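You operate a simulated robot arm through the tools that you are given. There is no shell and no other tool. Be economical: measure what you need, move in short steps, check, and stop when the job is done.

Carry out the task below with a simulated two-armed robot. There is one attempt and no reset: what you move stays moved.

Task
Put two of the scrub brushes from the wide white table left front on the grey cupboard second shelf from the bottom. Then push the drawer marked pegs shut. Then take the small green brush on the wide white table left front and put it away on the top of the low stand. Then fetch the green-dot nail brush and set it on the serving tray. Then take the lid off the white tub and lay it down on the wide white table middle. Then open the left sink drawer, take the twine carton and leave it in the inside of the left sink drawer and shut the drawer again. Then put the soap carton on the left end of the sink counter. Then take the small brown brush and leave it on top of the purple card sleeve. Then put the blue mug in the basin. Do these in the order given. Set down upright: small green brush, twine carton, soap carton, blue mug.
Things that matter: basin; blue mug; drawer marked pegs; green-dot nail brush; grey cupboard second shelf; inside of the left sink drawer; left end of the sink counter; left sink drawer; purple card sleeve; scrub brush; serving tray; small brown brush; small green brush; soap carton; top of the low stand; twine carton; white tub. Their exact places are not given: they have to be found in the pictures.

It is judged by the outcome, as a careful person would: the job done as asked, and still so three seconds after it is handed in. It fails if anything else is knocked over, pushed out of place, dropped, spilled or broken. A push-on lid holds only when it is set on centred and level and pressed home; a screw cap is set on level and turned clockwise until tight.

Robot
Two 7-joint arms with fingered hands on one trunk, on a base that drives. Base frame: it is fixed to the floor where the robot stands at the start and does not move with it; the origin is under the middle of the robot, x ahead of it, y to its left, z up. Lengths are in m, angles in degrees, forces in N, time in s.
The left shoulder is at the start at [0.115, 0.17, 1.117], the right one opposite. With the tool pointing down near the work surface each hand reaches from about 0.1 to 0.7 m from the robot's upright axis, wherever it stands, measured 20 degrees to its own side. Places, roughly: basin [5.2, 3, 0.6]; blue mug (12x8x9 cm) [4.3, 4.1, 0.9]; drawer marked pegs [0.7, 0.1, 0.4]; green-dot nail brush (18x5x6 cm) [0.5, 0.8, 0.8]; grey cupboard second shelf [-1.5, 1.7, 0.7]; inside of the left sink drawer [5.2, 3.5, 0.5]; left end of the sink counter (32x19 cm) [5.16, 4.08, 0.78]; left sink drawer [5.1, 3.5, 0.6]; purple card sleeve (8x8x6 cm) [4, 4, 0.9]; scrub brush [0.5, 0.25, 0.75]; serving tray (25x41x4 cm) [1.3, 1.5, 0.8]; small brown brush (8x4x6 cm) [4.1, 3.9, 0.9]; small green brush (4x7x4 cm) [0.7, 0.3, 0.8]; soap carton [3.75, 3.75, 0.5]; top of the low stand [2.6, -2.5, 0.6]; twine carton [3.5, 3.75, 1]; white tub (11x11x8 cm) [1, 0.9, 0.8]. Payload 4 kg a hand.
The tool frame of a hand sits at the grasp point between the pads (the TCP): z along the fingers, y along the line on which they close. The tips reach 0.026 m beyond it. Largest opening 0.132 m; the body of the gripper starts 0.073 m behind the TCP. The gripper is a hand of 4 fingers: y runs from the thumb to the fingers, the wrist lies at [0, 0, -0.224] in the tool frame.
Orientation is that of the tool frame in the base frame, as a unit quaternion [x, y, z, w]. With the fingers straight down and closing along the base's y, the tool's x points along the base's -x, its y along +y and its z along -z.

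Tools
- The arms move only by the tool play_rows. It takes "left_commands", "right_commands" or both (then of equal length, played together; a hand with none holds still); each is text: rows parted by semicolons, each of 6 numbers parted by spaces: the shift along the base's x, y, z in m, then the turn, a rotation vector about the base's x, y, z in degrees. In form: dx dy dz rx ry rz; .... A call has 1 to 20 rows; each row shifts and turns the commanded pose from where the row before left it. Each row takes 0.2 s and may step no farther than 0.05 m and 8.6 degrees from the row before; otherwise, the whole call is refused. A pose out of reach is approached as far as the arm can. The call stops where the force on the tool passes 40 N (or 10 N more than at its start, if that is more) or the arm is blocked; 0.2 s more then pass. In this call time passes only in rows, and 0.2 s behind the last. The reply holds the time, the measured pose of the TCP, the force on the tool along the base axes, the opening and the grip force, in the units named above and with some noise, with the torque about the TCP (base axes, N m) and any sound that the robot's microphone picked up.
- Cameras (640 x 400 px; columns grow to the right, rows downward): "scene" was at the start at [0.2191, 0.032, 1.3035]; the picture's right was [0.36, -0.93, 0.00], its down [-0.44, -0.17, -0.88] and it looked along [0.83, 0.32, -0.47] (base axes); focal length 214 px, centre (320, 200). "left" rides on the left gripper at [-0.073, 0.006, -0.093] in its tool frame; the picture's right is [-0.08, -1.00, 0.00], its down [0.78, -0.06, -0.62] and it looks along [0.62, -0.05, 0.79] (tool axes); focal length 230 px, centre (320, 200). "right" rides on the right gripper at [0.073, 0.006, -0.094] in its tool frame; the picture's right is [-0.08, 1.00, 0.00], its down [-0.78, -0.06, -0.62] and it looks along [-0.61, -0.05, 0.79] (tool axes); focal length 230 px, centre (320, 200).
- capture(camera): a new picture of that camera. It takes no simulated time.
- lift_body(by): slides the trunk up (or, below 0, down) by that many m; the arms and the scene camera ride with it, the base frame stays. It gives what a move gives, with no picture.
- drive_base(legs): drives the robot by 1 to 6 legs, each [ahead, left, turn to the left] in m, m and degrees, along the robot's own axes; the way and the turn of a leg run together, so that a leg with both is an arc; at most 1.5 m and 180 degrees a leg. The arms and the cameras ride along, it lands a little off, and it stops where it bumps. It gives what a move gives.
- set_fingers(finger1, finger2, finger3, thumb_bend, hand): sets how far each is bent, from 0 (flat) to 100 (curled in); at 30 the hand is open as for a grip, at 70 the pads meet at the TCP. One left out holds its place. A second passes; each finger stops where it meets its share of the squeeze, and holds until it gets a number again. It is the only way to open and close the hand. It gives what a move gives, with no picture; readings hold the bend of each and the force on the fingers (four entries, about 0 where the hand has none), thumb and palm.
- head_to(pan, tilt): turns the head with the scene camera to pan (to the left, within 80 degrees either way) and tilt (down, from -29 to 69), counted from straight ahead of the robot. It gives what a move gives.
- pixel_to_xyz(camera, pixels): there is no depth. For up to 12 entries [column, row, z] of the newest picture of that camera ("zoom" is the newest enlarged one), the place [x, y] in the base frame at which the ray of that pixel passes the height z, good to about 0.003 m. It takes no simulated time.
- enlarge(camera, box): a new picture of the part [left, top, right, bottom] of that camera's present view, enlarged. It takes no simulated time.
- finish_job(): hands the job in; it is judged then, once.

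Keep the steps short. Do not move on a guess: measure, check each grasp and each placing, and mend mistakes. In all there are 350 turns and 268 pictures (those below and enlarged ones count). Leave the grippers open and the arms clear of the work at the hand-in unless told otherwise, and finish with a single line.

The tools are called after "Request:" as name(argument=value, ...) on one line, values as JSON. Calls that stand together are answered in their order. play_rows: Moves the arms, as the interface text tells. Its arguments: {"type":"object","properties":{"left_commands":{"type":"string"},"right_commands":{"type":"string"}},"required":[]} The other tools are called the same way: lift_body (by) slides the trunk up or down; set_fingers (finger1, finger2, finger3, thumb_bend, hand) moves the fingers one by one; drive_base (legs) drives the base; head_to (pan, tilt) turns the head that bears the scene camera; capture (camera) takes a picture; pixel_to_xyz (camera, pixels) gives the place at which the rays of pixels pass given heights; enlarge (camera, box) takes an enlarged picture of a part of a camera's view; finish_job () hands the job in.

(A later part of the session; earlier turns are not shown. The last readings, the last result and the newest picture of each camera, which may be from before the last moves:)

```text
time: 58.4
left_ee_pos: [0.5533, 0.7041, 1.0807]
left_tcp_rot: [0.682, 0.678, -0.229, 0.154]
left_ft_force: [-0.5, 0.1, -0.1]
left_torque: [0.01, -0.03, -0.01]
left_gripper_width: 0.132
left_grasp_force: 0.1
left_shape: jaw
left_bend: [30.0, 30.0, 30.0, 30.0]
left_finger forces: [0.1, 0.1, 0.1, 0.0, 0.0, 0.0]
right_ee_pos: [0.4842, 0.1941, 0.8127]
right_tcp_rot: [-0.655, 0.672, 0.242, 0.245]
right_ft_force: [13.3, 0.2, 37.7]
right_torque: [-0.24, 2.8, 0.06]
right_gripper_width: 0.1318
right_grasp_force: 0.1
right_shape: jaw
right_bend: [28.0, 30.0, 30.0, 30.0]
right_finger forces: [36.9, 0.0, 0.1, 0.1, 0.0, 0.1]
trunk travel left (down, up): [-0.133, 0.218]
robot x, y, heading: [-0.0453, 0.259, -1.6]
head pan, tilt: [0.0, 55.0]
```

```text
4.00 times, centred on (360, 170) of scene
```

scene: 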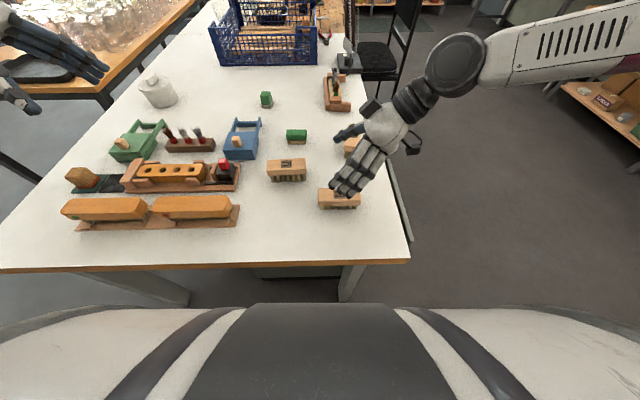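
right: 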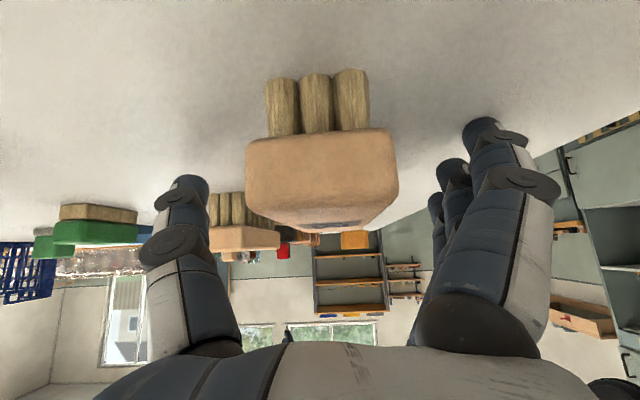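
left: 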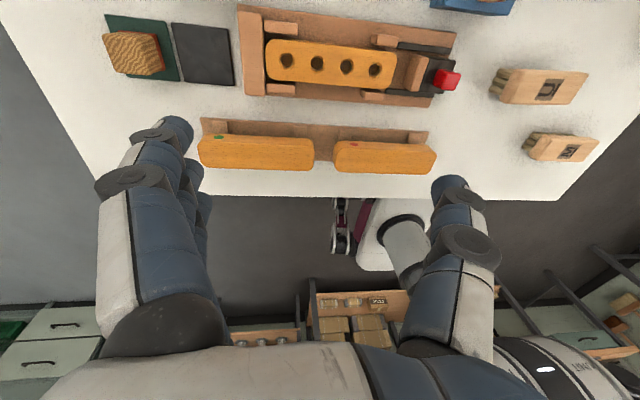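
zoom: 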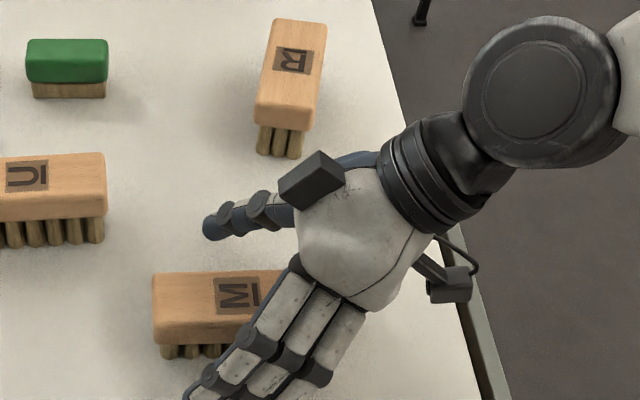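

One fingertip met the table (37 N) at TCP 0.813 – the leaning hand's lowest finger. The brush sits centred between thumb and fingers. I lift 5 mm and close.

Request:
play_rows(right_commands="0 0 0.017 0 0 0")

Request:
set_fingers(hand="right", finger1=62, finger2=62, finger3=62, thumb_bend=62)

Request:
capture(camera="right")

```text
time: 58.8
left_ee_pos: [0.5557, 0.7046, 1.0753]
left_tcp_rot: [0.681, 0.678, -0.232, 0.152]
left_ft_force: [0.5, 0.6, 0.5]
left_torque: [0.02, 0.04, 0.0]
left_gripper_width: 0.1321
left_grasp_force: 0.1
left_shape: jaw
left_bend: [30.0, 30.0, 30.0, 30.0]
left_finger forces: [0.0, 0.0, 0.0, 0.2, 0.0, 0.0]
right_ee_pos: [0.4795, 0.1911, 0.8172]
right_tcp_rot: [-0.656, 0.674, 0.246, 0.236]
right_ft_force: [-0.4, 0.0, 0.3]
right_torque: [-0.01, 0.0, 0.01]
right_gripper_width: 0.1318
right_grasp_force: 0.0
right_shape: jaw
right_bend: [30.0, 30.0, 30.0, 30.0]
right_finger forces: [0.0, 0.1, 0.1, 0.1, 0.0, 0.0]
trunk travel left (down, up): [-0.133, 0.218]
robot x, y, heading: [-0.0528, 0.2559, -1.6]
head pan, tilt: [0.0, 55.0]
```

```text
time: 59.8
left_ee_pos: [0.5547, 0.7048, 1.078]
left_tcp_rot: [0.681, 0.678, -0.23, 0.153]
left_ft_force: [1.0, 0.0, 0.6]
left_torque: [0.0, -0.01, -0.02]
left_gripper_width: 0.1319
left_grasp_force: 0.1
left_shape: jaw
left_bend: [30.0, 30.0, 30.0, 30.0]
left_finger forces: [0.0, 0.0, 0.1, 0.0, 0.0, 0.0]
right_ee_pos: [0.4811, 0.1917, 0.8214]
right_tcp_rot: [-0.657, 0.673, 0.244, 0.238]
right_ft_force: [-3.3, -0.3, 7.1]
right_torque: [0.01, 0.2, 0.06]
right_gripper_width: 0.0455
right_grasp_force: 11.4
right_shape: fingers
right_bend: [60.0, 57.0, 57.0, 59.0]
right_finger forces: [6.7, 3.5, 3.6, 0.0, 7.2, 0.1]
trunk travel left (down, up): [-0.133, 0.218]
robot x, y, heading: [-0.0536, 0.2542, -1.2]
head pan, tilt: [0.0, 55.0]
```

```text
240 pictures are left
```

right: 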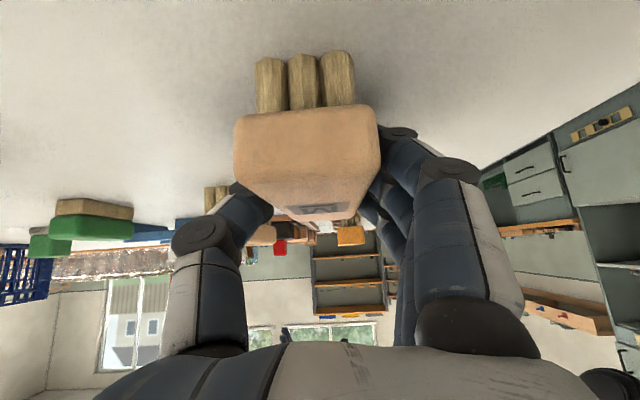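

All fingers touch. I tighten further and lift 5 cm to test.

Request:
set_fingers(hand="right", finger1=75, finger2=75, finger3=75, thumb_bend=75)

Request:
play_rows(right_commands="0 0 0.02 0 0 0; 0 0 0.03 0 0 0")

Request:
capture(camera="scene")

Request:
capture(camera="right")

```text
time: 60.8
left_ee_pos: [0.5551, 0.704, 1.0772]
left_tcp_rot: [0.681, 0.678, -0.231, 0.153]
left_ft_force: [-0.8, -0.2, 0.7]
left_torque: [0.02, 0.04, -0.01]
left_gripper_width: 0.132
left_grasp_force: 0.0
left_shape: jaw
left_bend: [30.0, 30.0, 30.0, 30.0]
left_finger forces: [0.0, 0.0, 0.1, 0.0, 0.0, 0.0]
right_ee_pos: [0.4802, 0.1933, 0.8207]
right_tcp_rot: [-0.656, 0.673, 0.245, 0.238]
right_ft_force: [-0.1, 0.9, 2.0]
right_torque: [0.03, 0.06, -0.04]
right_gripper_width: 0.0434
right_grasp_force: 25.5
right_shape: fingers
right_bend: [63.0, 59.0, 58.0, 62.0]
right_finger forces: [11.4, 8.1, 8.0, 0.1, 23.4, 0.0]
trunk travel left (down, up): [-0.133, 0.218]
robot x, y, heading: [-0.0508, 0.2583, -1.4]
head pan, tilt: [0.0, 55.0]
```

```text
time: 61.4
left_ee_pos: [0.5552, 0.7047, 1.0763]
left_tcp_rot: [0.681, 0.678, -0.23, 0.153]
left_ft_force: [0.5, 0.0, 0.7]
left_torque: [0.0, -0.01, -0.02]
left_gripper_width: 0.1317
left_grasp_force: 0.1
left_shape: jaw
left_bend: [30.0, 30.0, 30.0, 30.0]
left_finger forces: [0.1, 0.0, 0.0, 0.0, 0.1, 0.0]
right_ee_pos: [0.4806, 0.1927, 0.8705]
right_tcp_rot: [-0.656, 0.673, 0.246, 0.238]
right_ft_force: [-0.2, -0.4, -0.5]
right_torque: [-0.01, 0.02, 0.02]
right_gripper_width: 0.0435
right_grasp_force: 22.6
right_shape: fingers
right_bend: [63.0, 59.0, 58.0, 62.0]
right_finger forces: [7.6, 8.0, 7.8, 0.0, 23.4, 0.1]
trunk travel left (down, up): [-0.133, 0.218]
robot x, y, heading: [-0.0511, 0.2573, -1.6]
head pan, tilt: [0.0, 55.0]
```

```text
239 pictures are left
```

scene: 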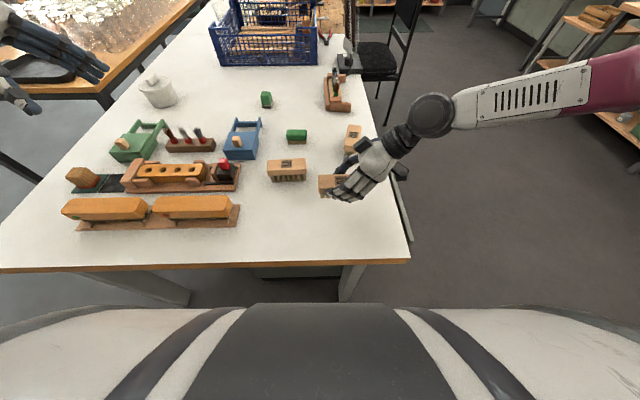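

```text
238 pictures are left
```

right: 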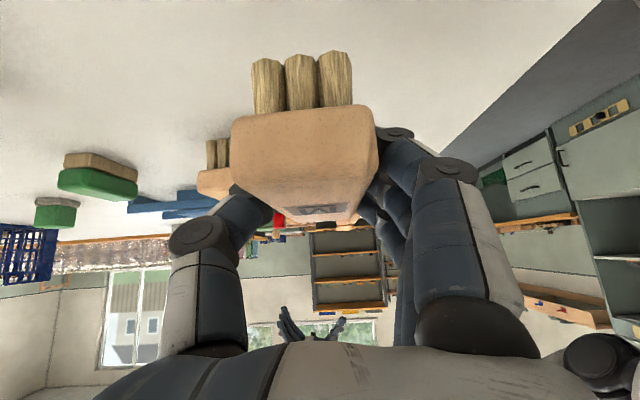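

M is held. I lift it aside (up, to the right) while the left hand goes above U at height 0.95.

Request:
play_rows(right_commands="0 0 0.04 0 0 0; 0 -0.01 0.04 0 0 0; 0 -0.03 0.03 0 0 0; 0 -0.04 0.01 0 0 0; 0 -0.04 0 0 0 0; 0 -0.02 0 0 0 0; 0 0 0 0 0 0; 0 0 0 0 0 0; 0 0 0 0 0 0", left_commands="0.004 -0.041 0 0 0 0; 0.004 -0.041 0 0 0 0; 0.004 -0.041 0 0 0 0; 0.004 -0.041 0 0 0 0; 0.004 -0.041 -0.015 0 0 0; 0.004 -0.041 -0.025 0 0 0; 0.004 -0.041 -0.025 0 0 0; 0.004 -0.041 -0.025 0 0 0; 0 -0.041 -0.025 0 0 0")

Request:
capture(camera="left")

Request:
capture(camera="scene")

```text
time: 63.4
left_ee_pos: [0.5871, 0.3332, 0.9629]
left_tcp_rot: [0.68, 0.679, -0.23, 0.154]
left_ft_force: [0.8, 1.1, -1.1]
left_torque: [0.02, 0.01, -0.01]
left_gripper_width: 0.1319
left_grasp_force: 0.0
left_shape: jaw
left_bend: [30.0, 30.0, 30.0, 30.0]
left_finger forces: [0.1, 0.0, 0.1, 0.1, 0.1, 0.0]
right_ee_pos: [0.4801, 0.0536, 0.9909]
right_tcp_rot: [-0.656, 0.673, 0.245, 0.239]
right_ft_force: [-0.1, -0.4, -0.7]
right_torque: [0.01, 0.02, -0.01]
right_gripper_width: 0.0429
right_grasp_force: 23.3
right_shape: fingers
right_bend: [63.0, 59.0, 59.0, 62.0]
right_finger forces: [7.5, 7.9, 7.7, 0.0, 23.1, 0.0]
trunk travel left (down, up): [-0.133, 0.218]
robot x, y, heading: [-0.0516, 0.2569, -1.5]
head pan, tilt: [0.0, 55.0]
```

```text
237 pictures are left
```

left: 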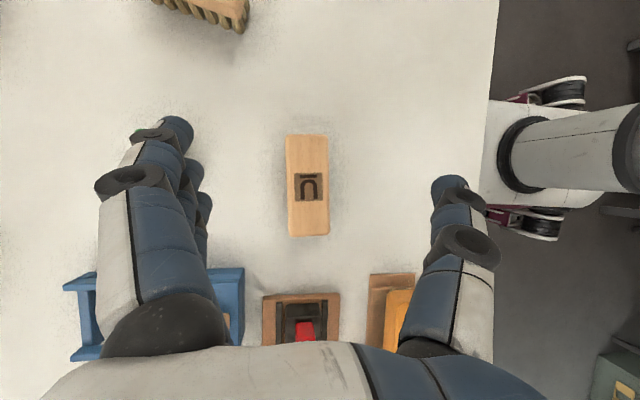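

```text
236 pictures are left
```

scene: 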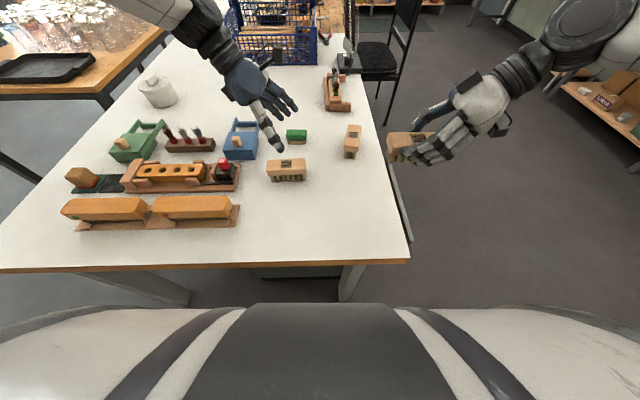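

U lies centred (column 308) between the fingers. Quick check of its place with this view.

Request:
pixel_to_xyz(camera="left", pixels=[[308, 187, 0.82], [306, 136, 0.82], [308, 235, 0.82], [286, 187, 0.82], [329, 187, 0.82]])

```text
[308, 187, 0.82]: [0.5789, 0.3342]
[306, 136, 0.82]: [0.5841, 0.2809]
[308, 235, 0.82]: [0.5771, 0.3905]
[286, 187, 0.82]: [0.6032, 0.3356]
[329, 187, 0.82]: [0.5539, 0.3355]
```

U's centre is about (0.581, 0.335). I descend to 0.819, shifting x by −5 mm.

Request:
play_rows(left_commands="-0.003 0 -0.04 0 0 0; -0.002 0 -0.04 0 0 0; 0 0 -0.034 0 0 0; 0 0 -0.03 0 0 0")

Request:
capture(camera="left")

Request:
enlarge(camera="scene", box=[160, 80, 380, 220])

```text
time: 64.4
left_ee_pos: [0.5827, 0.3355, 0.8212]
left_tcp_rot: [0.682, 0.677, -0.229, 0.156]
left_ft_force: [-1.8, -0.6, 10.7]
left_torque: [0.09, -0.86, -0.06]
left_gripper_width: 0.1318
left_grasp_force: 0.2
left_shape: jaw
left_bend: [30.0, 30.0, 28.0, 30.0]
left_finger forces: [0.1, 0.0, 11.3, 0.0, 0.0, 0.1]
right_ee_pos: [0.4796, 0.0525, 0.9934]
right_tcp_rot: [-0.657, 0.672, 0.243, 0.24]
right_ft_force: [0.0, 0.0, -1.5]
right_torque: [0.0, -0.01, 0.0]
right_gripper_width: 0.043
right_grasp_force: 23.2
right_shape: fingers
right_bend: [63.0, 59.0, 59.0, 62.0]
right_finger forces: [7.5, 7.9, 7.7, 0.1, 23.1, 0.1]
trunk travel left (down, up): [-0.133, 0.218]
robot x, y, heading: [-0.0505, 0.2564, -1.7]
head pan, tilt: [0.0, 55.0]
```

```text
235 pictures are left
```

left: 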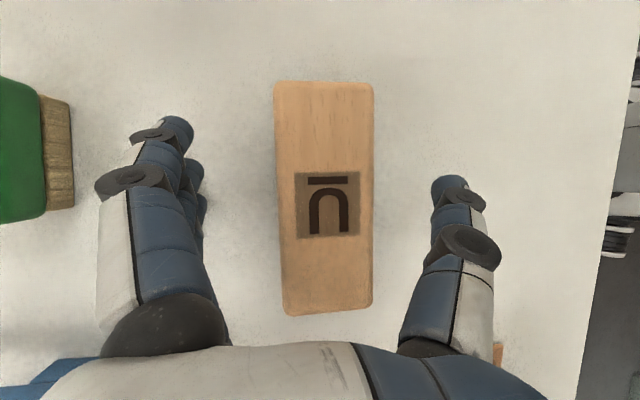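

```text
2.86 times, centred on (270, 150) of scene
```

zoom: 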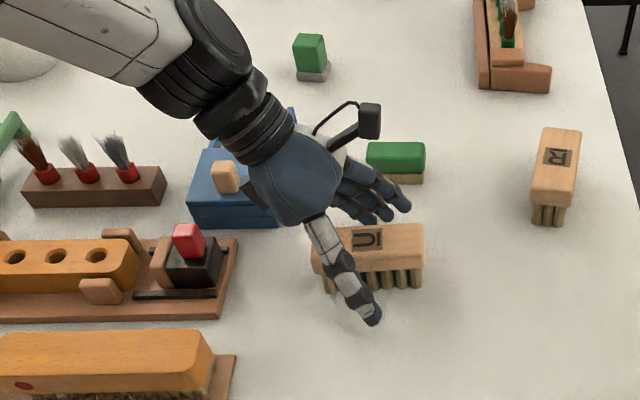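

Finger 3 just touches the table; well placed. I lift 5 mm and close the left hand.

Request:
play_rows(left_commands="0 0 0.004 0 0 0")

Request:
set_fingers(hand="left", finger1=62, finger2=62, finger3=62, thumb_bend=62)

Request:
set_fingers(hand="left", finger1=75, finger2=75, finger3=75, thumb_bend=75)

Request:
play_rows(left_commands="0 0 0.02 0 0 0; 0 0 0.04 0 0 0; 0 0 0.04 0 0 0; 0 0 0.04 0 0 0")

Request:
capture(camera="scene")

Request:
capture(camera="left")

```text
time: 64.8
left_ee_pos: [0.5827, 0.3349, 0.8219]
left_tcp_rot: [0.681, 0.678, -0.23, 0.154]
left_ft_force: [0.3, -0.3, 4.0]
left_torque: [-0.01, -0.32, -0.09]
left_gripper_width: 0.1317
left_grasp_force: 0.0
left_shape: jaw
left_bend: [30.0, 30.0, 28.0, 30.0]
left_finger forces: [0.1, 0.0, 3.7, 0.0, 0.0, 0.1]
right_ee_pos: [0.4789, 0.0537, 0.9908]
right_tcp_rot: [-0.655, 0.673, 0.245, 0.239]
right_ft_force: [0.0, 0.5, -1.1]
right_torque: [0.0, -0.01, 0.02]
right_gripper_width: 0.0431
right_grasp_force: 23.0
right_shape: fingers
right_bend: [63.0, 59.0, 59.0, 62.0]
right_finger forces: [7.4, 7.9, 7.7, 0.0, 23.1, 0.1]
trunk travel left (down, up): [-0.133, 0.218]
robot x, y, heading: [-0.05, 0.2599, -1.5]
head pan, tilt: [0.0, 55.0]
```

```text
time: 65.8
left_ee_pos: [0.5827, 0.3355, 0.8256]
left_tcp_rot: [0.681, 0.678, -0.229, 0.155]
left_ft_force: [6.6, 0.9, 18.4]
left_torque: [0.17, -1.28, 0.0]
left_gripper_width: 0.0487
left_grasp_force: 16.1
left_shape: fingers
left_bend: [57.0, 59.0, 57.0, 59.0]
left_finger forces: [3.8, 2.8, 19.3, 0.1, 6.1, 0.0]
right_ee_pos: [0.4799, 0.0523, 0.9922]
right_tcp_rot: [-0.656, 0.673, 0.245, 0.239]
right_ft_force: [0.6, 0.3, -1.3]
right_torque: [-0.01, 0.02, -0.01]
right_gripper_width: 0.0431
right_grasp_force: 22.3
right_shape: fingers
right_bend: [63.0, 59.0, 59.0, 62.0]
right_finger forces: [7.4, 7.9, 7.7, 0.0, 23.2, 0.0]
trunk travel left (down, up): [-0.133, 0.218]
robot x, y, heading: [-0.0479, 0.2566, -1.6]
head pan, tilt: [0.0, 55.0]
```

```text
time: 66.8
left_ee_pos: [0.5816, 0.3352, 0.8226]
left_tcp_rot: [0.681, 0.678, -0.231, 0.153]
left_ft_force: [-1.0, -1.9, 11.2]
left_torque: [-0.33, -0.27, 0.0]
left_gripper_width: 0.0461
left_grasp_force: 21.9
left_shape: fingers
left_bend: [58.0, 61.0, 72.0, 65.0]
left_finger forces: [8.1, 8.0, 6.9, 0.1, 21.1, 0.1]
right_ee_pos: [0.479, 0.0551, 0.991]
right_tcp_rot: [-0.655, 0.673, 0.244, 0.239]
right_ft_force: [1.1, 0.4, -1.1]
right_torque: [0.02, 0.01, 0.01]
right_gripper_width: 0.0431
right_grasp_force: 23.1
right_shape: fingers
right_bend: [63.0, 59.0, 59.0, 62.0]
right_finger forces: [7.5, 7.8, 7.6, 0.0, 23.2, 0.0]
trunk travel left (down, up): [-0.133, 0.218]
robot x, y, heading: [-0.0509, 0.2577, -1.4]
head pan, tilt: [0.0, 55.0]
```

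```text
time: 67.8
left_ee_pos: [0.5823, 0.3361, 0.9614]
left_tcp_rot: [0.68, 0.678, -0.231, 0.153]
left_ft_force: [0.6, 0.2, -0.4]
left_torque: [0.05, -0.03, 0.01]
left_gripper_width: 0.0461
left_grasp_force: 21.0
left_shape: fingers
left_bend: [57.0, 61.0, 72.0, 66.0]
left_finger forces: [7.3, 7.6, 7.1, 0.0, 19.5, 0.0]
right_ee_pos: [0.4814, 0.0533, 0.9918]
right_tcp_rot: [-0.656, 0.673, 0.244, 0.24]
right_ft_force: [0.3, 0.0, 0.1]
right_torque: [0.02, 0.02, -0.03]
right_gripper_width: 0.043
right_grasp_force: 24.0
right_shape: fingers
right_bend: [63.0, 59.0, 59.0, 62.0]
right_finger forces: [7.4, 7.8, 7.7, 0.1, 23.2, 0.0]
trunk travel left (down, up): [-0.133, 0.218]
robot x, y, heading: [-0.0516, 0.2574, -1.4]
head pan, tilt: [0.0, 55.0]
```

```text
233 pictures are left
```

scene: 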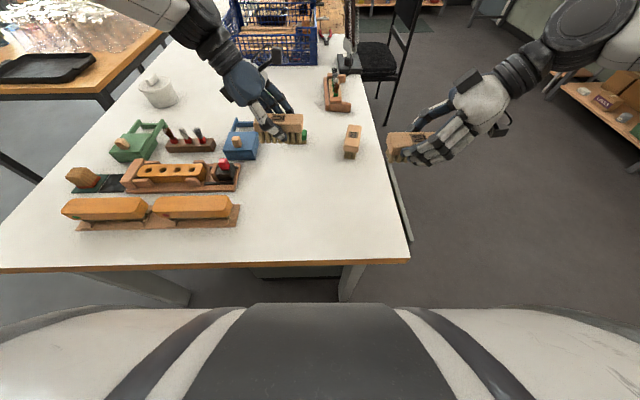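

```text
232 pictures are left
```

left: 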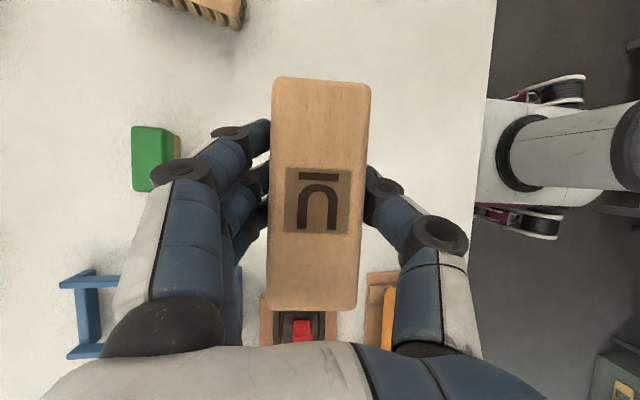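

Both brushes are held. I raise the left hand and swing both hands to point forward-down (right yaw −90°, left +90°).

Request:
play_rows(right_commands="0 0 0.03 0 0 0; 0 0 0 0 0 0; 0 0 0 0 0 -8.2; 0 0 0 0 0 -8.2; 0 0 0 0 0 -8.2; 0 0 0 0 0 -8.2; 0 0 0 0 0 -8.2; 0 0 0 0 0 -8.2; 0 0 0 0 0 -8.2; 0 0 0 0 0 -8.2; 0 0 0 0 0 -8.2; 0 0 0 0 0 -8.2; 0 0 0 0 0 -8", left_commands="-0.03 0.03 0.03 0 0 0; -0.03 0.03 0.03 0 0 0; 0 0.01 0 0 0 8.2; 0 0.01 0 0 0 8.2; 0 0.01 0 0 0 8.2; 0 0 0 0 0 8.2; 0 0 0 0 0 8.2; 0 0 0 0 0 8.2; 0 0 0 0 0 8.2; 0 0 0 0 0 8.2; 0 0 0 0 0 8.2; 0 0 0 0 0 8.2; 0 0 0 0 0 8")

Request:
capture(camera="scene")

```text
refused: row 1 steps farther than a row can; nothing moved
```

```text
231 pictures are left
```

scene: 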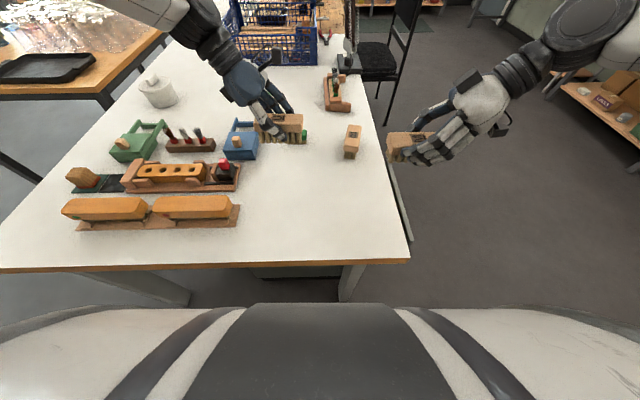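

The first left row was 5.2 cm, a bit too long; I shorten it.

Request:
play_rows(right_commands="0 0 0.03 0 0 0; 0 0 0 0 0 0; 0 0 0 0 0 -8.2; 0 0 0 0 0 -8.2; 0 0 0 0 0 -8.2; 0 0 0 0 0 -8.2; 0 0 0 0 0 -8.2; 0 0 0 0 0 -8.2; 0 0 0 0 0 -8.2; 0 0 0 0 0 -8.2; 0 0 0 0 0 -8.2; 0 0 0 0 0 -8.2; 0 0 0 0 0 -8", left_commands="-0.025 0.025 0.03 0 0 0; -0.025 0.025 0.03 0 0 0; 0 0.015 0 0 0 8.2; 0 0.01 0 0 0 8.2; 0 0.01 0 0 0 8.2; 0 0 0 0 0 8.2; 0 0 0 0 0 8.2; 0 0 0 0 0 8.2; 0 0 0 0 0 8.2; 0 0 0 0 0 8.2; 0 0 0 0 0 8.2; 0 0 0 0 0 8.2; 0 0 0 0 0 8")

Request:
capture(camera="scene")

```text
time: 70.6
left_ee_pos: [0.5326, 0.4223, 1.0227]
left_tcp_rot: [0.002, 0.961, -0.054, 0.271]
left_ft_force: [0.3, 0.7, -0.8]
left_torque: [-0.01, 0.02, -0.03]
left_gripper_width: 0.0454
left_grasp_force: 20.1
left_shape: fingers
left_bend: [57.0, 61.0, 72.0, 66.0]
left_finger forces: [7.2, 7.3, 7.1, 0.0, 18.7, 0.0]
right_ee_pos: [0.4808, 0.054, 1.0209]
right_tcp_rot: [0.014, 0.94, 0.003, 0.342]
right_ft_force: [0.2, 0.9, -0.8]
right_torque: [-0.02, -0.02, -0.01]
right_gripper_width: 0.0431
right_grasp_force: 22.5
right_shape: fingers
right_bend: [63.0, 59.0, 59.0, 62.0]
right_finger forces: [7.4, 7.9, 7.6, 0.0, 22.9, 0.0]
trunk travel left (down, up): [-0.133, 0.218]
robot x, y, heading: [-0.0506, 0.2547, -1.6]
head pan, tilt: [0.0, 55.0]
```

```text
230 pictures are left
```

scene: 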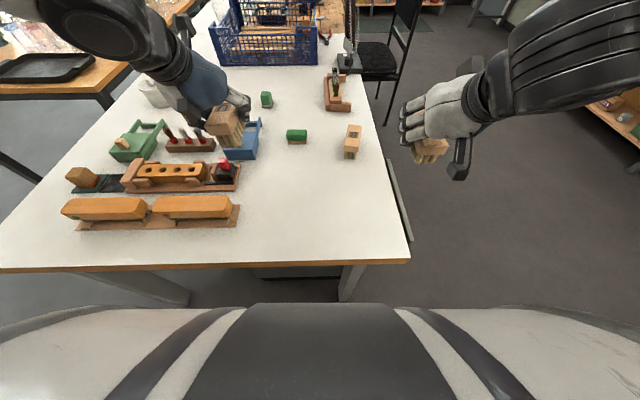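

Both brushes level and hands point forward-down. Driving back to the cupboard.

Request:
drive_base(legs=[[-0.3, 0.7, 0], [-0.1, 0.765, 0], [0, 0, 181]])

Request:
head_to(pan=0, tilt=30)

Request:
capture(camera="scene")

```text
refused: 181 is not a number from -180 to 180
```

```text
time: 71.5
left_ee_pos: [0.5327, 0.4209, 1.022]
left_tcp_rot: [0.002, 0.961, -0.055, 0.271]
left_ft_force: [0.0, 0.6, -0.5]
left_torque: [-0.02, 0.02, -0.03]
left_gripper_width: 0.0454
left_grasp_force: 20.6
left_shape: fingers
left_bend: [57.0, 61.0, 72.0, 66.0]
left_finger forces: [7.2, 7.3, 7.2, 0.1, 18.5, 0.0]
right_ee_pos: [0.482, 0.0533, 1.0217]
right_tcp_rot: [0.011, 0.94, 0.005, 0.341]
right_ft_force: [0.2, 0.1, -1.5]
right_torque: [0.03, 0.01, 0.02]
right_gripper_width: 0.0429
right_grasp_force: 23.3
right_shape: fingers
right_bend: [63.0, 59.0, 59.0, 62.0]
right_finger forces: [7.6, 7.8, 7.6, 0.0, 23.0, 0.0]
trunk travel left (down, up): [-0.133, 0.218]
robot x, y, heading: [-0.0471, 0.2573, -1.3]
head pan, tilt: [0.0, 30.0]
```

```text
229 pictures are left
```

scene: 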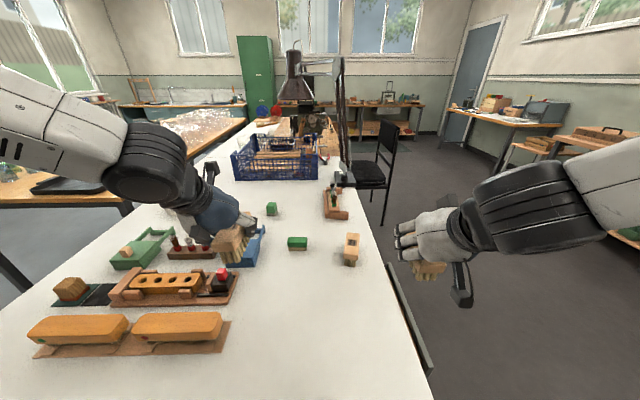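

Request:
drive_base(legs=[[-0.3, 0.7, 0], [-0.1, 0.765, 0], [0, 0, 90], [0, 0, 90]])

Request:
capture(camera="scene")

```text
time: 92.4
left_ee_pos: [-0.9911, 1.5572, 1.022]
left_tcp_rot: [0.961, 0.002, -0.271, -0.054]
left_ft_force: [0.5, 0.4, -1.7]
left_torque: [0.0, 0.01, 0.01]
left_gripper_width: 0.0447
left_grasp_force: 19.6
left_shape: fingers
left_bend: [57.0, 61.0, 72.0, 67.0]
left_finger forces: [7.0, 7.3, 7.1, 0.0, 17.8, 0.0]
right_ee_pos: [-0.9415, 1.9258, 1.0222]
right_tcp_rot: [0.94, -0.008, -0.342, 0.006]
right_ft_force: [-0.1, -0.3, 0.0]
right_torque: [0.02, -0.01, 0.02]
right_gripper_width: 0.043
right_grasp_force: 22.3
right_shape: fingers
right_bend: [63.0, 59.0, 59.0, 63.0]
right_finger forces: [7.4, 7.6, 7.4, 0.1, 22.4, 0.0]
trunk travel left (down, up): [-0.133, 0.218]
robot x, y, heading: [-0.4117, 1.7235, 179.1]
head pan, tilt: [0.0, 30.0]
```

```text
228 pictures are left
```

scene: 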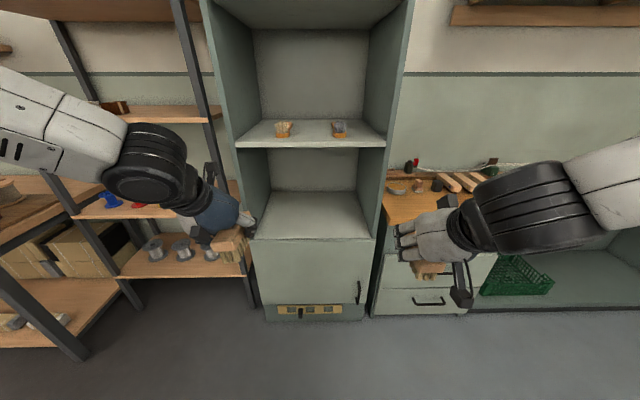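

The compartment is empty below and holds two items on the shelf above. I'll measure the levels more carefully from this view: foot of the front and edges.

Request:
enlarge(camera="scene", box=[220, 0, 410, 330])

Request:
pixel_to_xyz(camera="scene", pixels=[[266, 321, 0.0], [363, 319, 0.0], [315, 240, 0.6], [315, 240, 0.66], [315, 240, 0.7], [315, 146, 0.96], [315, 146, 1.0], [315, 146, 1.06], [251, 239, 0.65], [374, 237, 0.65], [274, 192, 0.65], [354, 191, 0.65]])

```text
1.21 times, centred on (315, 165) of scene
```

zoom: 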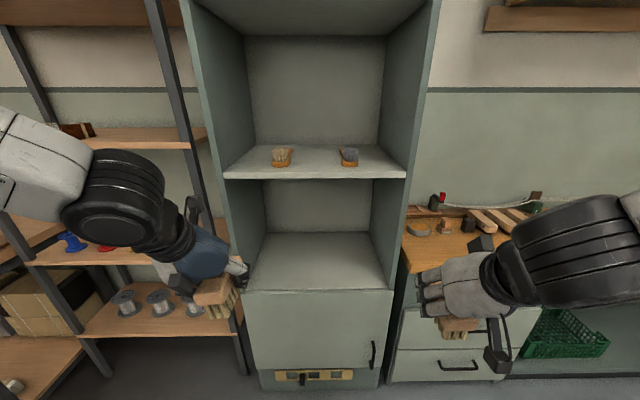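

```text
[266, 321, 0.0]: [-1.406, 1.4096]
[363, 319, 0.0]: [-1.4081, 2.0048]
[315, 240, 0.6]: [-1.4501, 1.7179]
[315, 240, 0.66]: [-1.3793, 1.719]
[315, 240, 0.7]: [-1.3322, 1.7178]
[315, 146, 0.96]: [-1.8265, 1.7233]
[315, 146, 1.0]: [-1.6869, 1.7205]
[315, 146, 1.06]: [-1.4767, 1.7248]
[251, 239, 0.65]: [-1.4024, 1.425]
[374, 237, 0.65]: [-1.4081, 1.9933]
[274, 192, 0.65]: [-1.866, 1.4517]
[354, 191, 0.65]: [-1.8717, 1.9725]
```

The compartment floor is at z ≈ 0.64, its front edge at x ≈ -1.41, clear width y 1.45–1.97. I lower both hands outside to TCP 0.77 and bring them between the side walls (y 1.60 and 1.84).

Request:
play_rows(left_commands="0 0.007 -0.042 0 0 0; 0 0.007 -0.042 0 0 0; 0 0.007 -0.042 0 0 0; 0 0.007 -0.042 0 0 0; 0 0.008 -0.042 0 0 0; 0 0.008 -0.042 0 0 0", right_commands="0 -0.014 -0.042 0 0 0; 0 -0.014 -0.042 0 0 0; 0 -0.014 -0.042 0 0 0; 0 -0.014 -0.042 0 0 0; 0 -0.014 -0.042 0 0 0; 0 -0.014 -0.042 0 0 0")

Request:
drive_base(legs=[[0.3, 0, 0]])

Request:
head_to(pan=0, tilt=40)

Request:
capture(camera="scene")

```text
time: 93.8
left_ee_pos: [-1.0026, 1.6003, 0.7725]
left_tcp_rot: [0.961, 0.003, -0.27, -0.053]
left_ft_force: [-0.7, 0.1, -2.3]
left_torque: [-0.03, -0.02, 0.02]
left_gripper_width: 0.0446
left_grasp_force: 19.2
left_shape: fingers
left_bend: [57.0, 61.0, 72.0, 67.0]
left_finger forces: [6.8, 7.3, 7.1, 0.1, 17.7, 0.0]
left hand out of reach, approached as far as the arm can: row 1
right_ee_pos: [-0.9411, 1.8413, 0.767]
right_tcp_rot: [0.94, -0.008, -0.342, 0.006]
right_ft_force: [0.1, -0.7, -1.8]
right_torque: [0.0, 0.0, 0.04]
right_gripper_width: 0.0426
right_grasp_force: 22.2
right_shape: fingers
right_bend: [63.0, 59.0, 59.0, 63.0]
right_finger forces: [7.3, 7.5, 7.2, 0.0, 21.9, 0.1]
trunk travel left (down, up): [-0.133, 0.218]
robot x, y, heading: [-0.4096, 1.7256, 179.0]
head pan, tilt: [0.0, 30.0]
```

```text
time: 95.8
left_ee_pos: [-1.2936, 1.6037, 0.7745]
left_tcp_rot: [0.961, 0.002, -0.271, -0.054]
left_ft_force: [-0.1, 0.3, -2.1]
left_torque: [0.0, -0.02, 0.0]
left_gripper_width: 0.0446
left_grasp_force: 20.0
left_shape: fingers
left_bend: [57.0, 61.0, 72.0, 67.0]
left_finger forces: [6.8, 7.1, 7.2, 0.1, 17.7, 0.1]
right_ee_pos: [-1.234, 1.8468, 0.7695]
right_tcp_rot: [0.94, -0.007, -0.342, 0.006]
right_ft_force: [-0.1, -0.4, -2.1]
right_torque: [-0.02, -0.01, 0.0]
right_gripper_width: 0.0426
right_grasp_force: 22.0
right_shape: fingers
right_bend: [63.0, 59.0, 59.0, 63.0]
right_finger forces: [7.2, 7.4, 7.2, 0.1, 22.0, 0.0]
trunk travel left (down, up): [-0.133, 0.218]
robot x, y, heading: [-0.7009, 1.7275, 179.2]
head pan, tilt: [0.0, 30.0]
```

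```text
time: 96.6
left_ee_pos: [-1.2938, 1.6055, 0.7746]
left_tcp_rot: [0.961, 0.003, -0.271, -0.053]
left_ft_force: [0.4, 0.8, -1.2]
left_torque: [-0.03, -0.03, 0.01]
left_gripper_width: 0.0444
left_grasp_force: 19.1
left_shape: fingers
left_bend: [57.0, 61.0, 72.0, 67.0]
left_finger forces: [6.8, 7.3, 7.2, 0.0, 17.8, 0.0]
right_ee_pos: [-1.2325, 1.8462, 0.7696]
right_tcp_rot: [0.94, -0.007, -0.342, 0.007]
right_ft_force: [0.7, -0.2, -1.0]
right_torque: [0.0, 0.0, 0.02]
right_gripper_width: 0.0428
right_grasp_force: 22.5
right_shape: fingers
right_bend: [63.0, 59.0, 59.0, 63.0]
right_finger forces: [7.4, 7.5, 7.2, 0.0, 21.9, 0.0]
trunk travel left (down, up): [-0.133, 0.218]
robot x, y, heading: [-0.7031, 1.7289, 179.2]
head pan, tilt: [0.0, 40.0]
```

```text
226 pictures are left
```

scene: 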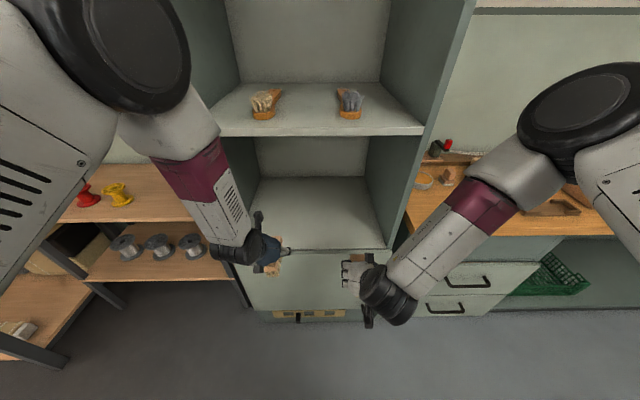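

Hands are in front of the opening. Driving 0.2 m further in.

Request:
drive_base(legs=[[0.2, 0, 0]])

Request:
play_rows(right_commands="-0.03 0 0 0 0 0; -0.03 0 0 0 0 0")

Request:
capture(camera="right")

Request:
capture(camera="scene")

```text
time: 98.3
left_ee_pos: [-1.4849, 1.6084, 0.772]
left_tcp_rot: [0.963, 0.002, -0.265, -0.053]
left_ft_force: [-0.2, 0.4, -0.3]
left_torque: [0.0, 0.01, -0.02]
left_gripper_width: 0.0444
left_grasp_force: 19.4
left_shape: fingers
left_bend: [57.0, 61.0, 72.0, 67.0]
left_finger forces: [6.8, 7.4, 7.1, 0.1, 17.7, 0.0]
right_ee_pos: [-1.431, 1.8485, 0.7715]
right_tcp_rot: [0.939, -0.007, -0.343, 0.006]
right_ft_force: [-0.1, 0.2, -1.6]
right_torque: [0.0, -0.02, 0.04]
right_gripper_width: 0.0425
right_grasp_force: 22.6
right_shape: fingers
right_bend: [63.0, 59.0, 59.0, 63.0]
right_finger forces: [7.3, 7.5, 7.2, 0.0, 22.0, 0.1]
trunk travel left (down, up): [-0.133, 0.218]
robot x, y, heading: [-0.8985, 1.7338, 179.3]
head pan, tilt: [0.0, 40.0]
stopped in leg 1: the robot was blocked; the commanded pose is now the measured one
```

```text
time: 98.9
left_ee_pos: [-1.4807, 1.6071, 0.7726]
left_tcp_rot: [0.962, 0.002, -0.267, -0.054]
left_ft_force: [0.7, 0.3, -1.3]
left_torque: [-0.01, 0.0, -0.02]
left_gripper_width: 0.0445
left_grasp_force: 19.5
left_shape: fingers
left_bend: [57.0, 61.0, 72.0, 67.0]
left_finger forces: [6.8, 7.4, 7.1, 0.1, 17.6, 0.1]
right_ee_pos: [-1.4825, 1.8476, 0.7669]
right_tcp_rot: [0.941, -0.006, -0.339, 0.006]
right_ft_force: [0.0, -0.3, -1.8]
right_torque: [0.03, -0.01, -0.01]
right_gripper_width: 0.0425
right_grasp_force: 22.7
right_shape: fingers
right_bend: [63.0, 59.0, 59.0, 63.0]
right_finger forces: [7.3, 7.4, 7.2, 0.0, 22.0, 0.1]
trunk travel left (down, up): [-0.133, 0.218]
robot x, y, heading: [-0.9052, 1.7289, 179.0]
head pan, tilt: [0.0, 40.0]
```

```text
225 pictures are left
```

right: 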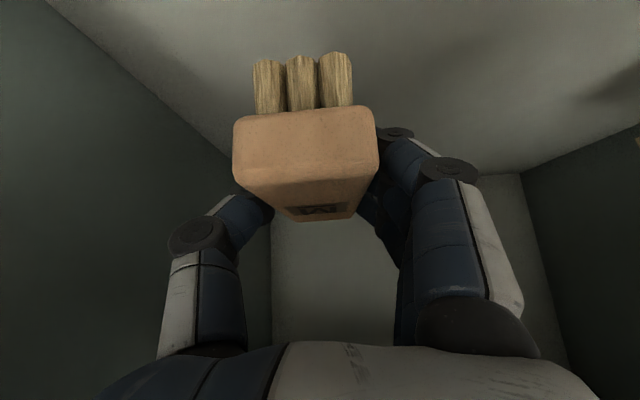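

```text
224 pictures are left
```

scene: 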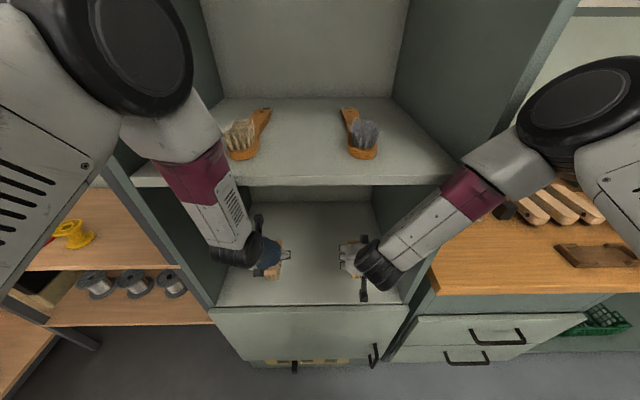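

The drive stopped on a bump (likely the left forearm at the upper shelf edge) but both brushes are inside. I lower both gently toward TCP 0.70 and watch forces.

Request:
play_rows(left_commands="0.003 0 -0.02 0 0 0; 0 0 -0.02 0 0 0; 0 0 -0.01 0 0 0; 0 0 -0.01 0 0 0", right_commands="0 0 -0.02 0 0 0; 0 0 -0.02 0 0 0; 0 0 -0.01 0 0 0; 0 0 -0.01 0 0 0")

Request:
capture(camera="scene")

Request:
capture(camera="left")

```text
time: 99.9
left_ee_pos: [-1.4746, 1.6076, 0.7189]
left_tcp_rot: [0.961, 0.001, -0.27, -0.053]
left_ft_force: [0.5, -0.1, -1.8]
left_torque: [0.01, -0.05, 0.02]
left_gripper_width: 0.0444
left_grasp_force: 19.9
left_shape: fingers
left_bend: [57.0, 61.0, 72.0, 67.0]
left_finger forces: [6.8, 7.4, 7.2, 0.1, 17.7, 0.0]
right_ee_pos: [-1.4823, 1.8507, 0.7159]
right_tcp_rot: [0.938, -0.007, -0.347, 0.006]
right_ft_force: [-0.4, -0.1, -1.2]
right_torque: [0.01, -0.01, 0.0]
right_gripper_width: 0.0428
right_grasp_force: 21.8
right_shape: fingers
right_bend: [63.0, 59.0, 59.0, 63.0]
right_finger forces: [7.4, 7.7, 7.2, 0.0, 22.2, 0.1]
trunk travel left (down, up): [-0.133, 0.218]
robot x, y, heading: [-0.8988, 1.7297, 179.2]
head pan, tilt: [0.0, 40.0]
```

```text
223 pictures are left
```

scene: 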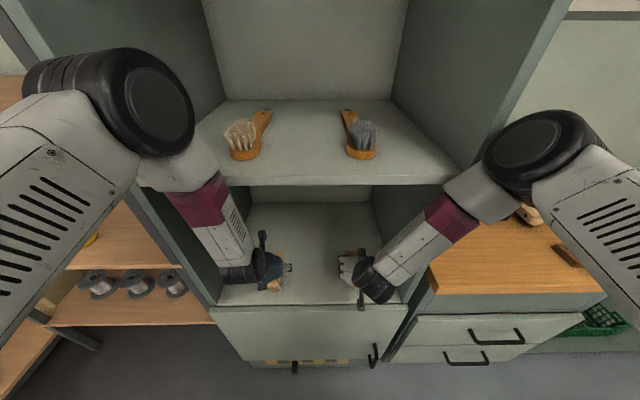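

```text
222 pictures are left
```

left: 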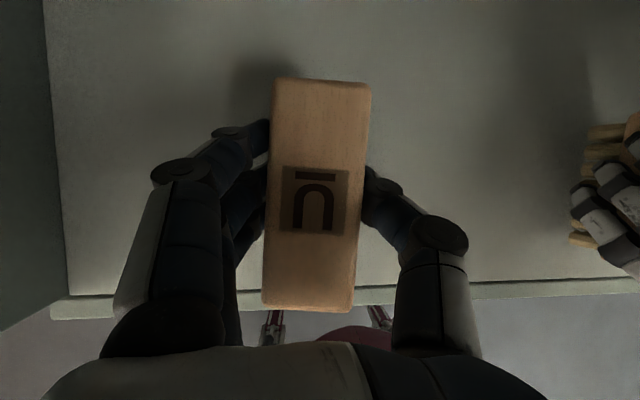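

I push both 3 cm deeper, then lower in small steps until the bristles touch.

Request:
play_rows(left_commands="-0.015 0 0 0 0 0; -0.015 0 0 0 0 0; -0.01 0 0 0 0 0; 0 0 -0.005 0 0 0; 0 0 -0.005 0 0 0; 0 0 -0.005 0 0 0", right_commands="-0.015 0 0 0 0 0; -0.015 0 0 0 0 0; 0 0 0 0 0 0; 0 0 -0.005 0 0 0; 0 0 -0.005 0 0 0; 0 0 -0.005 0 0 0")

Request:
capture(camera="left")

```text
time: 101.5
left_ee_pos: [-1.4905, 1.6355, 0.7197]
left_tcp_rot: [0.96, -0.02, -0.273, -0.057]
left_ft_force: [0.2, -0.1, -1.3]
left_torque: [0.03, 0.02, 0.02]
left_gripper_width: 0.0442
left_grasp_force: 19.7
left_shape: fingers
left_bend: [57.0, 61.0, 72.0, 67.0]
left_finger forces: [7.0, 7.6, 7.4, 0.0, 18.1, 0.0]
right_ee_pos: [-1.5015, 1.8566, 0.7152]
right_tcp_rot: [0.934, -0.009, -0.358, 0.01]
right_ft_force: [0.2, -0.1, -1.5]
right_torque: [-0.05, 0.01, 0.04]
right_gripper_width: 0.0425
right_grasp_force: 22.1
right_shape: fingers
right_bend: [63.0, 59.0, 59.0, 63.0]
right_finger forces: [7.4, 7.6, 7.2, 0.0, 22.3, 0.1]
trunk travel left (down, up): [-0.133, 0.218]
robot x, y, heading: [-0.895, 1.7327, 179.3]
head pan, tilt: [0.0, 40.0]
stopped in row 6 (left hand): the arm was blocked; the commanded pose is now the measured one
```

```text
221 pictures are left
```

left: 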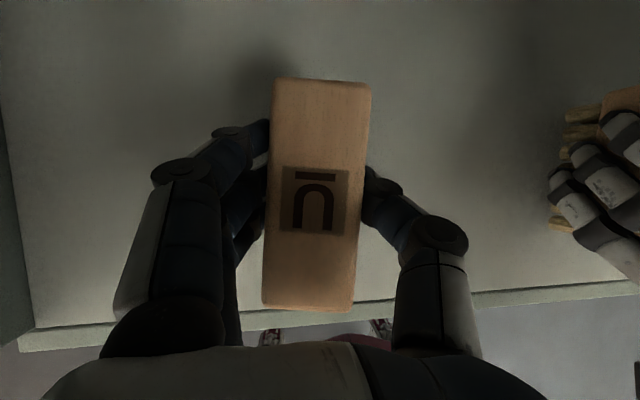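

The arms' forearms are being stopped by the upper shelf edge, not the brushes. I back off, drop the trunk by 8 cm while compensating with the hands, so the elbows come lower.

Request:
drive_base(legs=[[-0.1, 0, 0]])

Request:
play_rows(left_commands="0 -0.01 0.03 0 0 0; 0 -0.01 0.03 0 0 0; 0 -0.01 0.03 0 0 0; 0 0 0.02 0 0 0", right_commands="0 0 0.03 0 0 0; 0 0 0.03 0 0 0; 0 0 0.03 0 0 0; 0 0 0.02 0 0 0")

Request:
lift_body(by=-0.1)

Request:
capture(camera="scene")

```text
time: 102.4
left_ee_pos: [-1.4856, 1.6199, 0.6989]
left_tcp_rot: [0.962, -0.009, -0.268, -0.056]
left_ft_force: [3.9, 0.3, 13.2]
left_torque: [-0.24, -0.32, 0.06]
left_gripper_width: 0.0433
left_grasp_force: 26.9
left_shape: fingers
left_bend: [59.0, 62.0, 75.0, 66.0]
left_finger forces: [7.0, 7.1, 18.4, 0.1, 21.7, 0.0]
right_ee_pos: [-1.4925, 1.8487, 0.7004]
right_tcp_rot: [0.936, -0.009, -0.353, 0.007]
right_ft_force: [2.9, -1.3, 7.5]
right_torque: [-0.05, -0.03, 0.04]
right_gripper_width: 0.0425
right_grasp_force: 25.3
right_shape: fingers
right_bend: [66.0, 60.0, 59.0, 63.0]
right_finger forces: [11.8, 7.9, 7.6, 0.0, 22.6, 0.0]
trunk travel left (down, up): [-0.133, 0.218]
robot x, y, heading: [-0.8629, 1.7356, 179.0]
head pan, tilt: [0.0, 40.0]
stopped in leg 1: the force on the tool passed its limit at 46 N (the readings are from after the stop); the commanded pose is now the measured one
```

```text
time: 103.4
left_ee_pos: [-1.4852, 1.5888, 0.8093]
left_tcp_rot: [0.962, -0.009, -0.268, -0.056]
left_ft_force: [0.5, 0.5, -1.4]
left_torque: [0.0, -0.01, -0.02]
left_gripper_width: 0.0431
left_grasp_force: 20.5
left_shape: fingers
left_bend: [58.0, 61.0, 72.0, 67.0]
left_finger forces: [7.0, 7.1, 7.3, 0.0, 20.4, 0.0]
right_ee_pos: [-1.4912, 1.8503, 0.8117]
right_tcp_rot: [0.936, -0.01, -0.351, 0.006]
right_ft_force: [-0.1, 0.0, -1.1]
right_torque: [0.01, 0.01, 0.0]
right_gripper_width: 0.0427
right_grasp_force: 22.3
right_shape: fingers
right_bend: [64.0, 60.0, 59.0, 63.0]
right_finger forces: [6.9, 7.4, 7.4, 0.1, 21.9, 0.0]
trunk travel left (down, up): [-0.133, 0.218]
robot x, y, heading: [-0.8664, 1.7333, 178.8]
head pan, tilt: [0.0, 40.0]
```

```text
time: 104.7
left_ee_pos: [-1.4712, 1.5889, 0.7246]
left_tcp_rot: [0.958, -0.011, -0.281, -0.058]
left_ft_force: [-1.1, 0.8, -0.6]
left_torque: [0.03, -0.02, -0.02]
left_gripper_width: 0.0433
left_grasp_force: 21.0
left_shape: fingers
left_bend: [58.0, 61.0, 72.0, 67.0]
left_finger forces: [6.8, 6.9, 7.2, 0.0, 20.4, 0.0]
right_ee_pos: [-1.4786, 1.8492, 0.7312]
right_tcp_rot: [0.931, -0.009, -0.366, 0.005]
right_ft_force: [1.2, 0.1, -1.1]
right_torque: [0.01, -0.02, 0.02]
right_gripper_width: 0.0428
right_grasp_force: 22.6
right_shape: fingers
right_bend: [64.0, 60.0, 59.0, 63.0]
right_finger forces: [7.0, 7.5, 7.4, 0.0, 21.8, 0.0]
trunk travel left (down, up): [-0.033, 0.318]
robot x, y, heading: [-0.8631, 1.7362, 178.9]
head pan, tilt: [0.0, 40.0]
```

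```text
220 pictures are left
```

scene: 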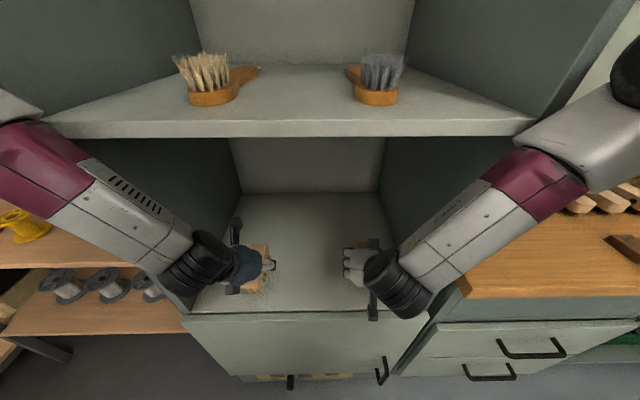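

The elbows are lower now. I go 2.5 cm deeper and then lower to contact (~0.70).

Request:
play_rows(left_commands="-0.013 0.007 0.005 0 0 0; -0.013 0.007 0 0 0 0; 0 0 -0.01 0 0 0; 0 0 -0.008 0 0 0; 0 0 -0.006 0 0 0; 0 0 -0.005 0 0 0", right_commands="-0.013 0 0 0 1 0; -0.013 0 0 0 1 0; 0 0 -0.01 0 0 0; 0 0 -0.01 0 0 0; 0 0 -0.006 0 0 0; 0 0 -0.004 0 0 0")

Request:
capture(camera="left")

Request:
capture(camera="right")

```text
time: 106.3
left_ee_pos: [-1.4914, 1.6046, 0.7197]
left_tcp_rot: [0.954, -0.011, -0.293, -0.059]
left_ft_force: [0.1, 0.3, -1.1]
left_torque: [0.01, 0.02, -0.02]
left_gripper_width: 0.0429
left_grasp_force: 20.7
left_shape: fingers
left_bend: [58.0, 61.0, 72.0, 67.0]
left_finger forces: [6.6, 7.2, 7.2, 0.1, 20.4, 0.1]
right_ee_pos: [-1.5017, 1.8473, 0.7222]
right_tcp_rot: [0.918, -0.008, -0.397, 0.006]
right_ft_force: [1.0, -0.3, -2.1]
right_torque: [0.01, 0.05, -0.02]
right_gripper_width: 0.0428
right_grasp_force: 21.9
right_shape: fingers
right_bend: [64.0, 60.0, 59.0, 63.0]
right_finger forces: [7.0, 7.5, 7.4, 0.1, 21.9, 0.0]
trunk travel left (down, up): [-0.033, 0.318]
robot x, y, heading: [-0.8592, 1.7334, 178.9]
head pan, tilt: [0.0, 40.0]
stopped in row 6 (left hand): the arm was blocked; the commanded pose is now the measured one
```

```text
219 pictures are left
```

left: 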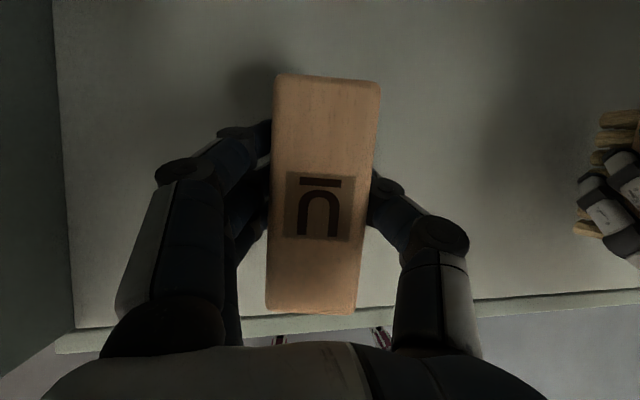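

```text
218 pictures are left
```

right: 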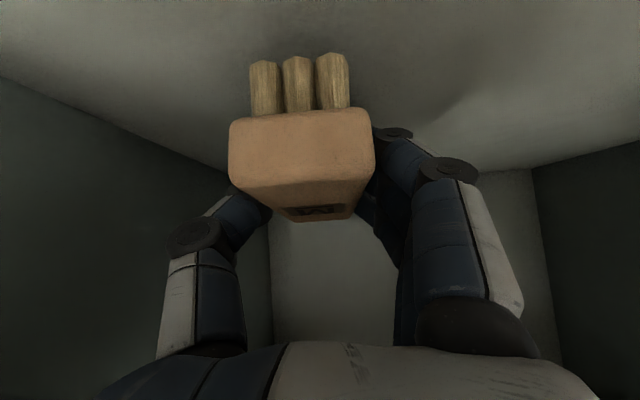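

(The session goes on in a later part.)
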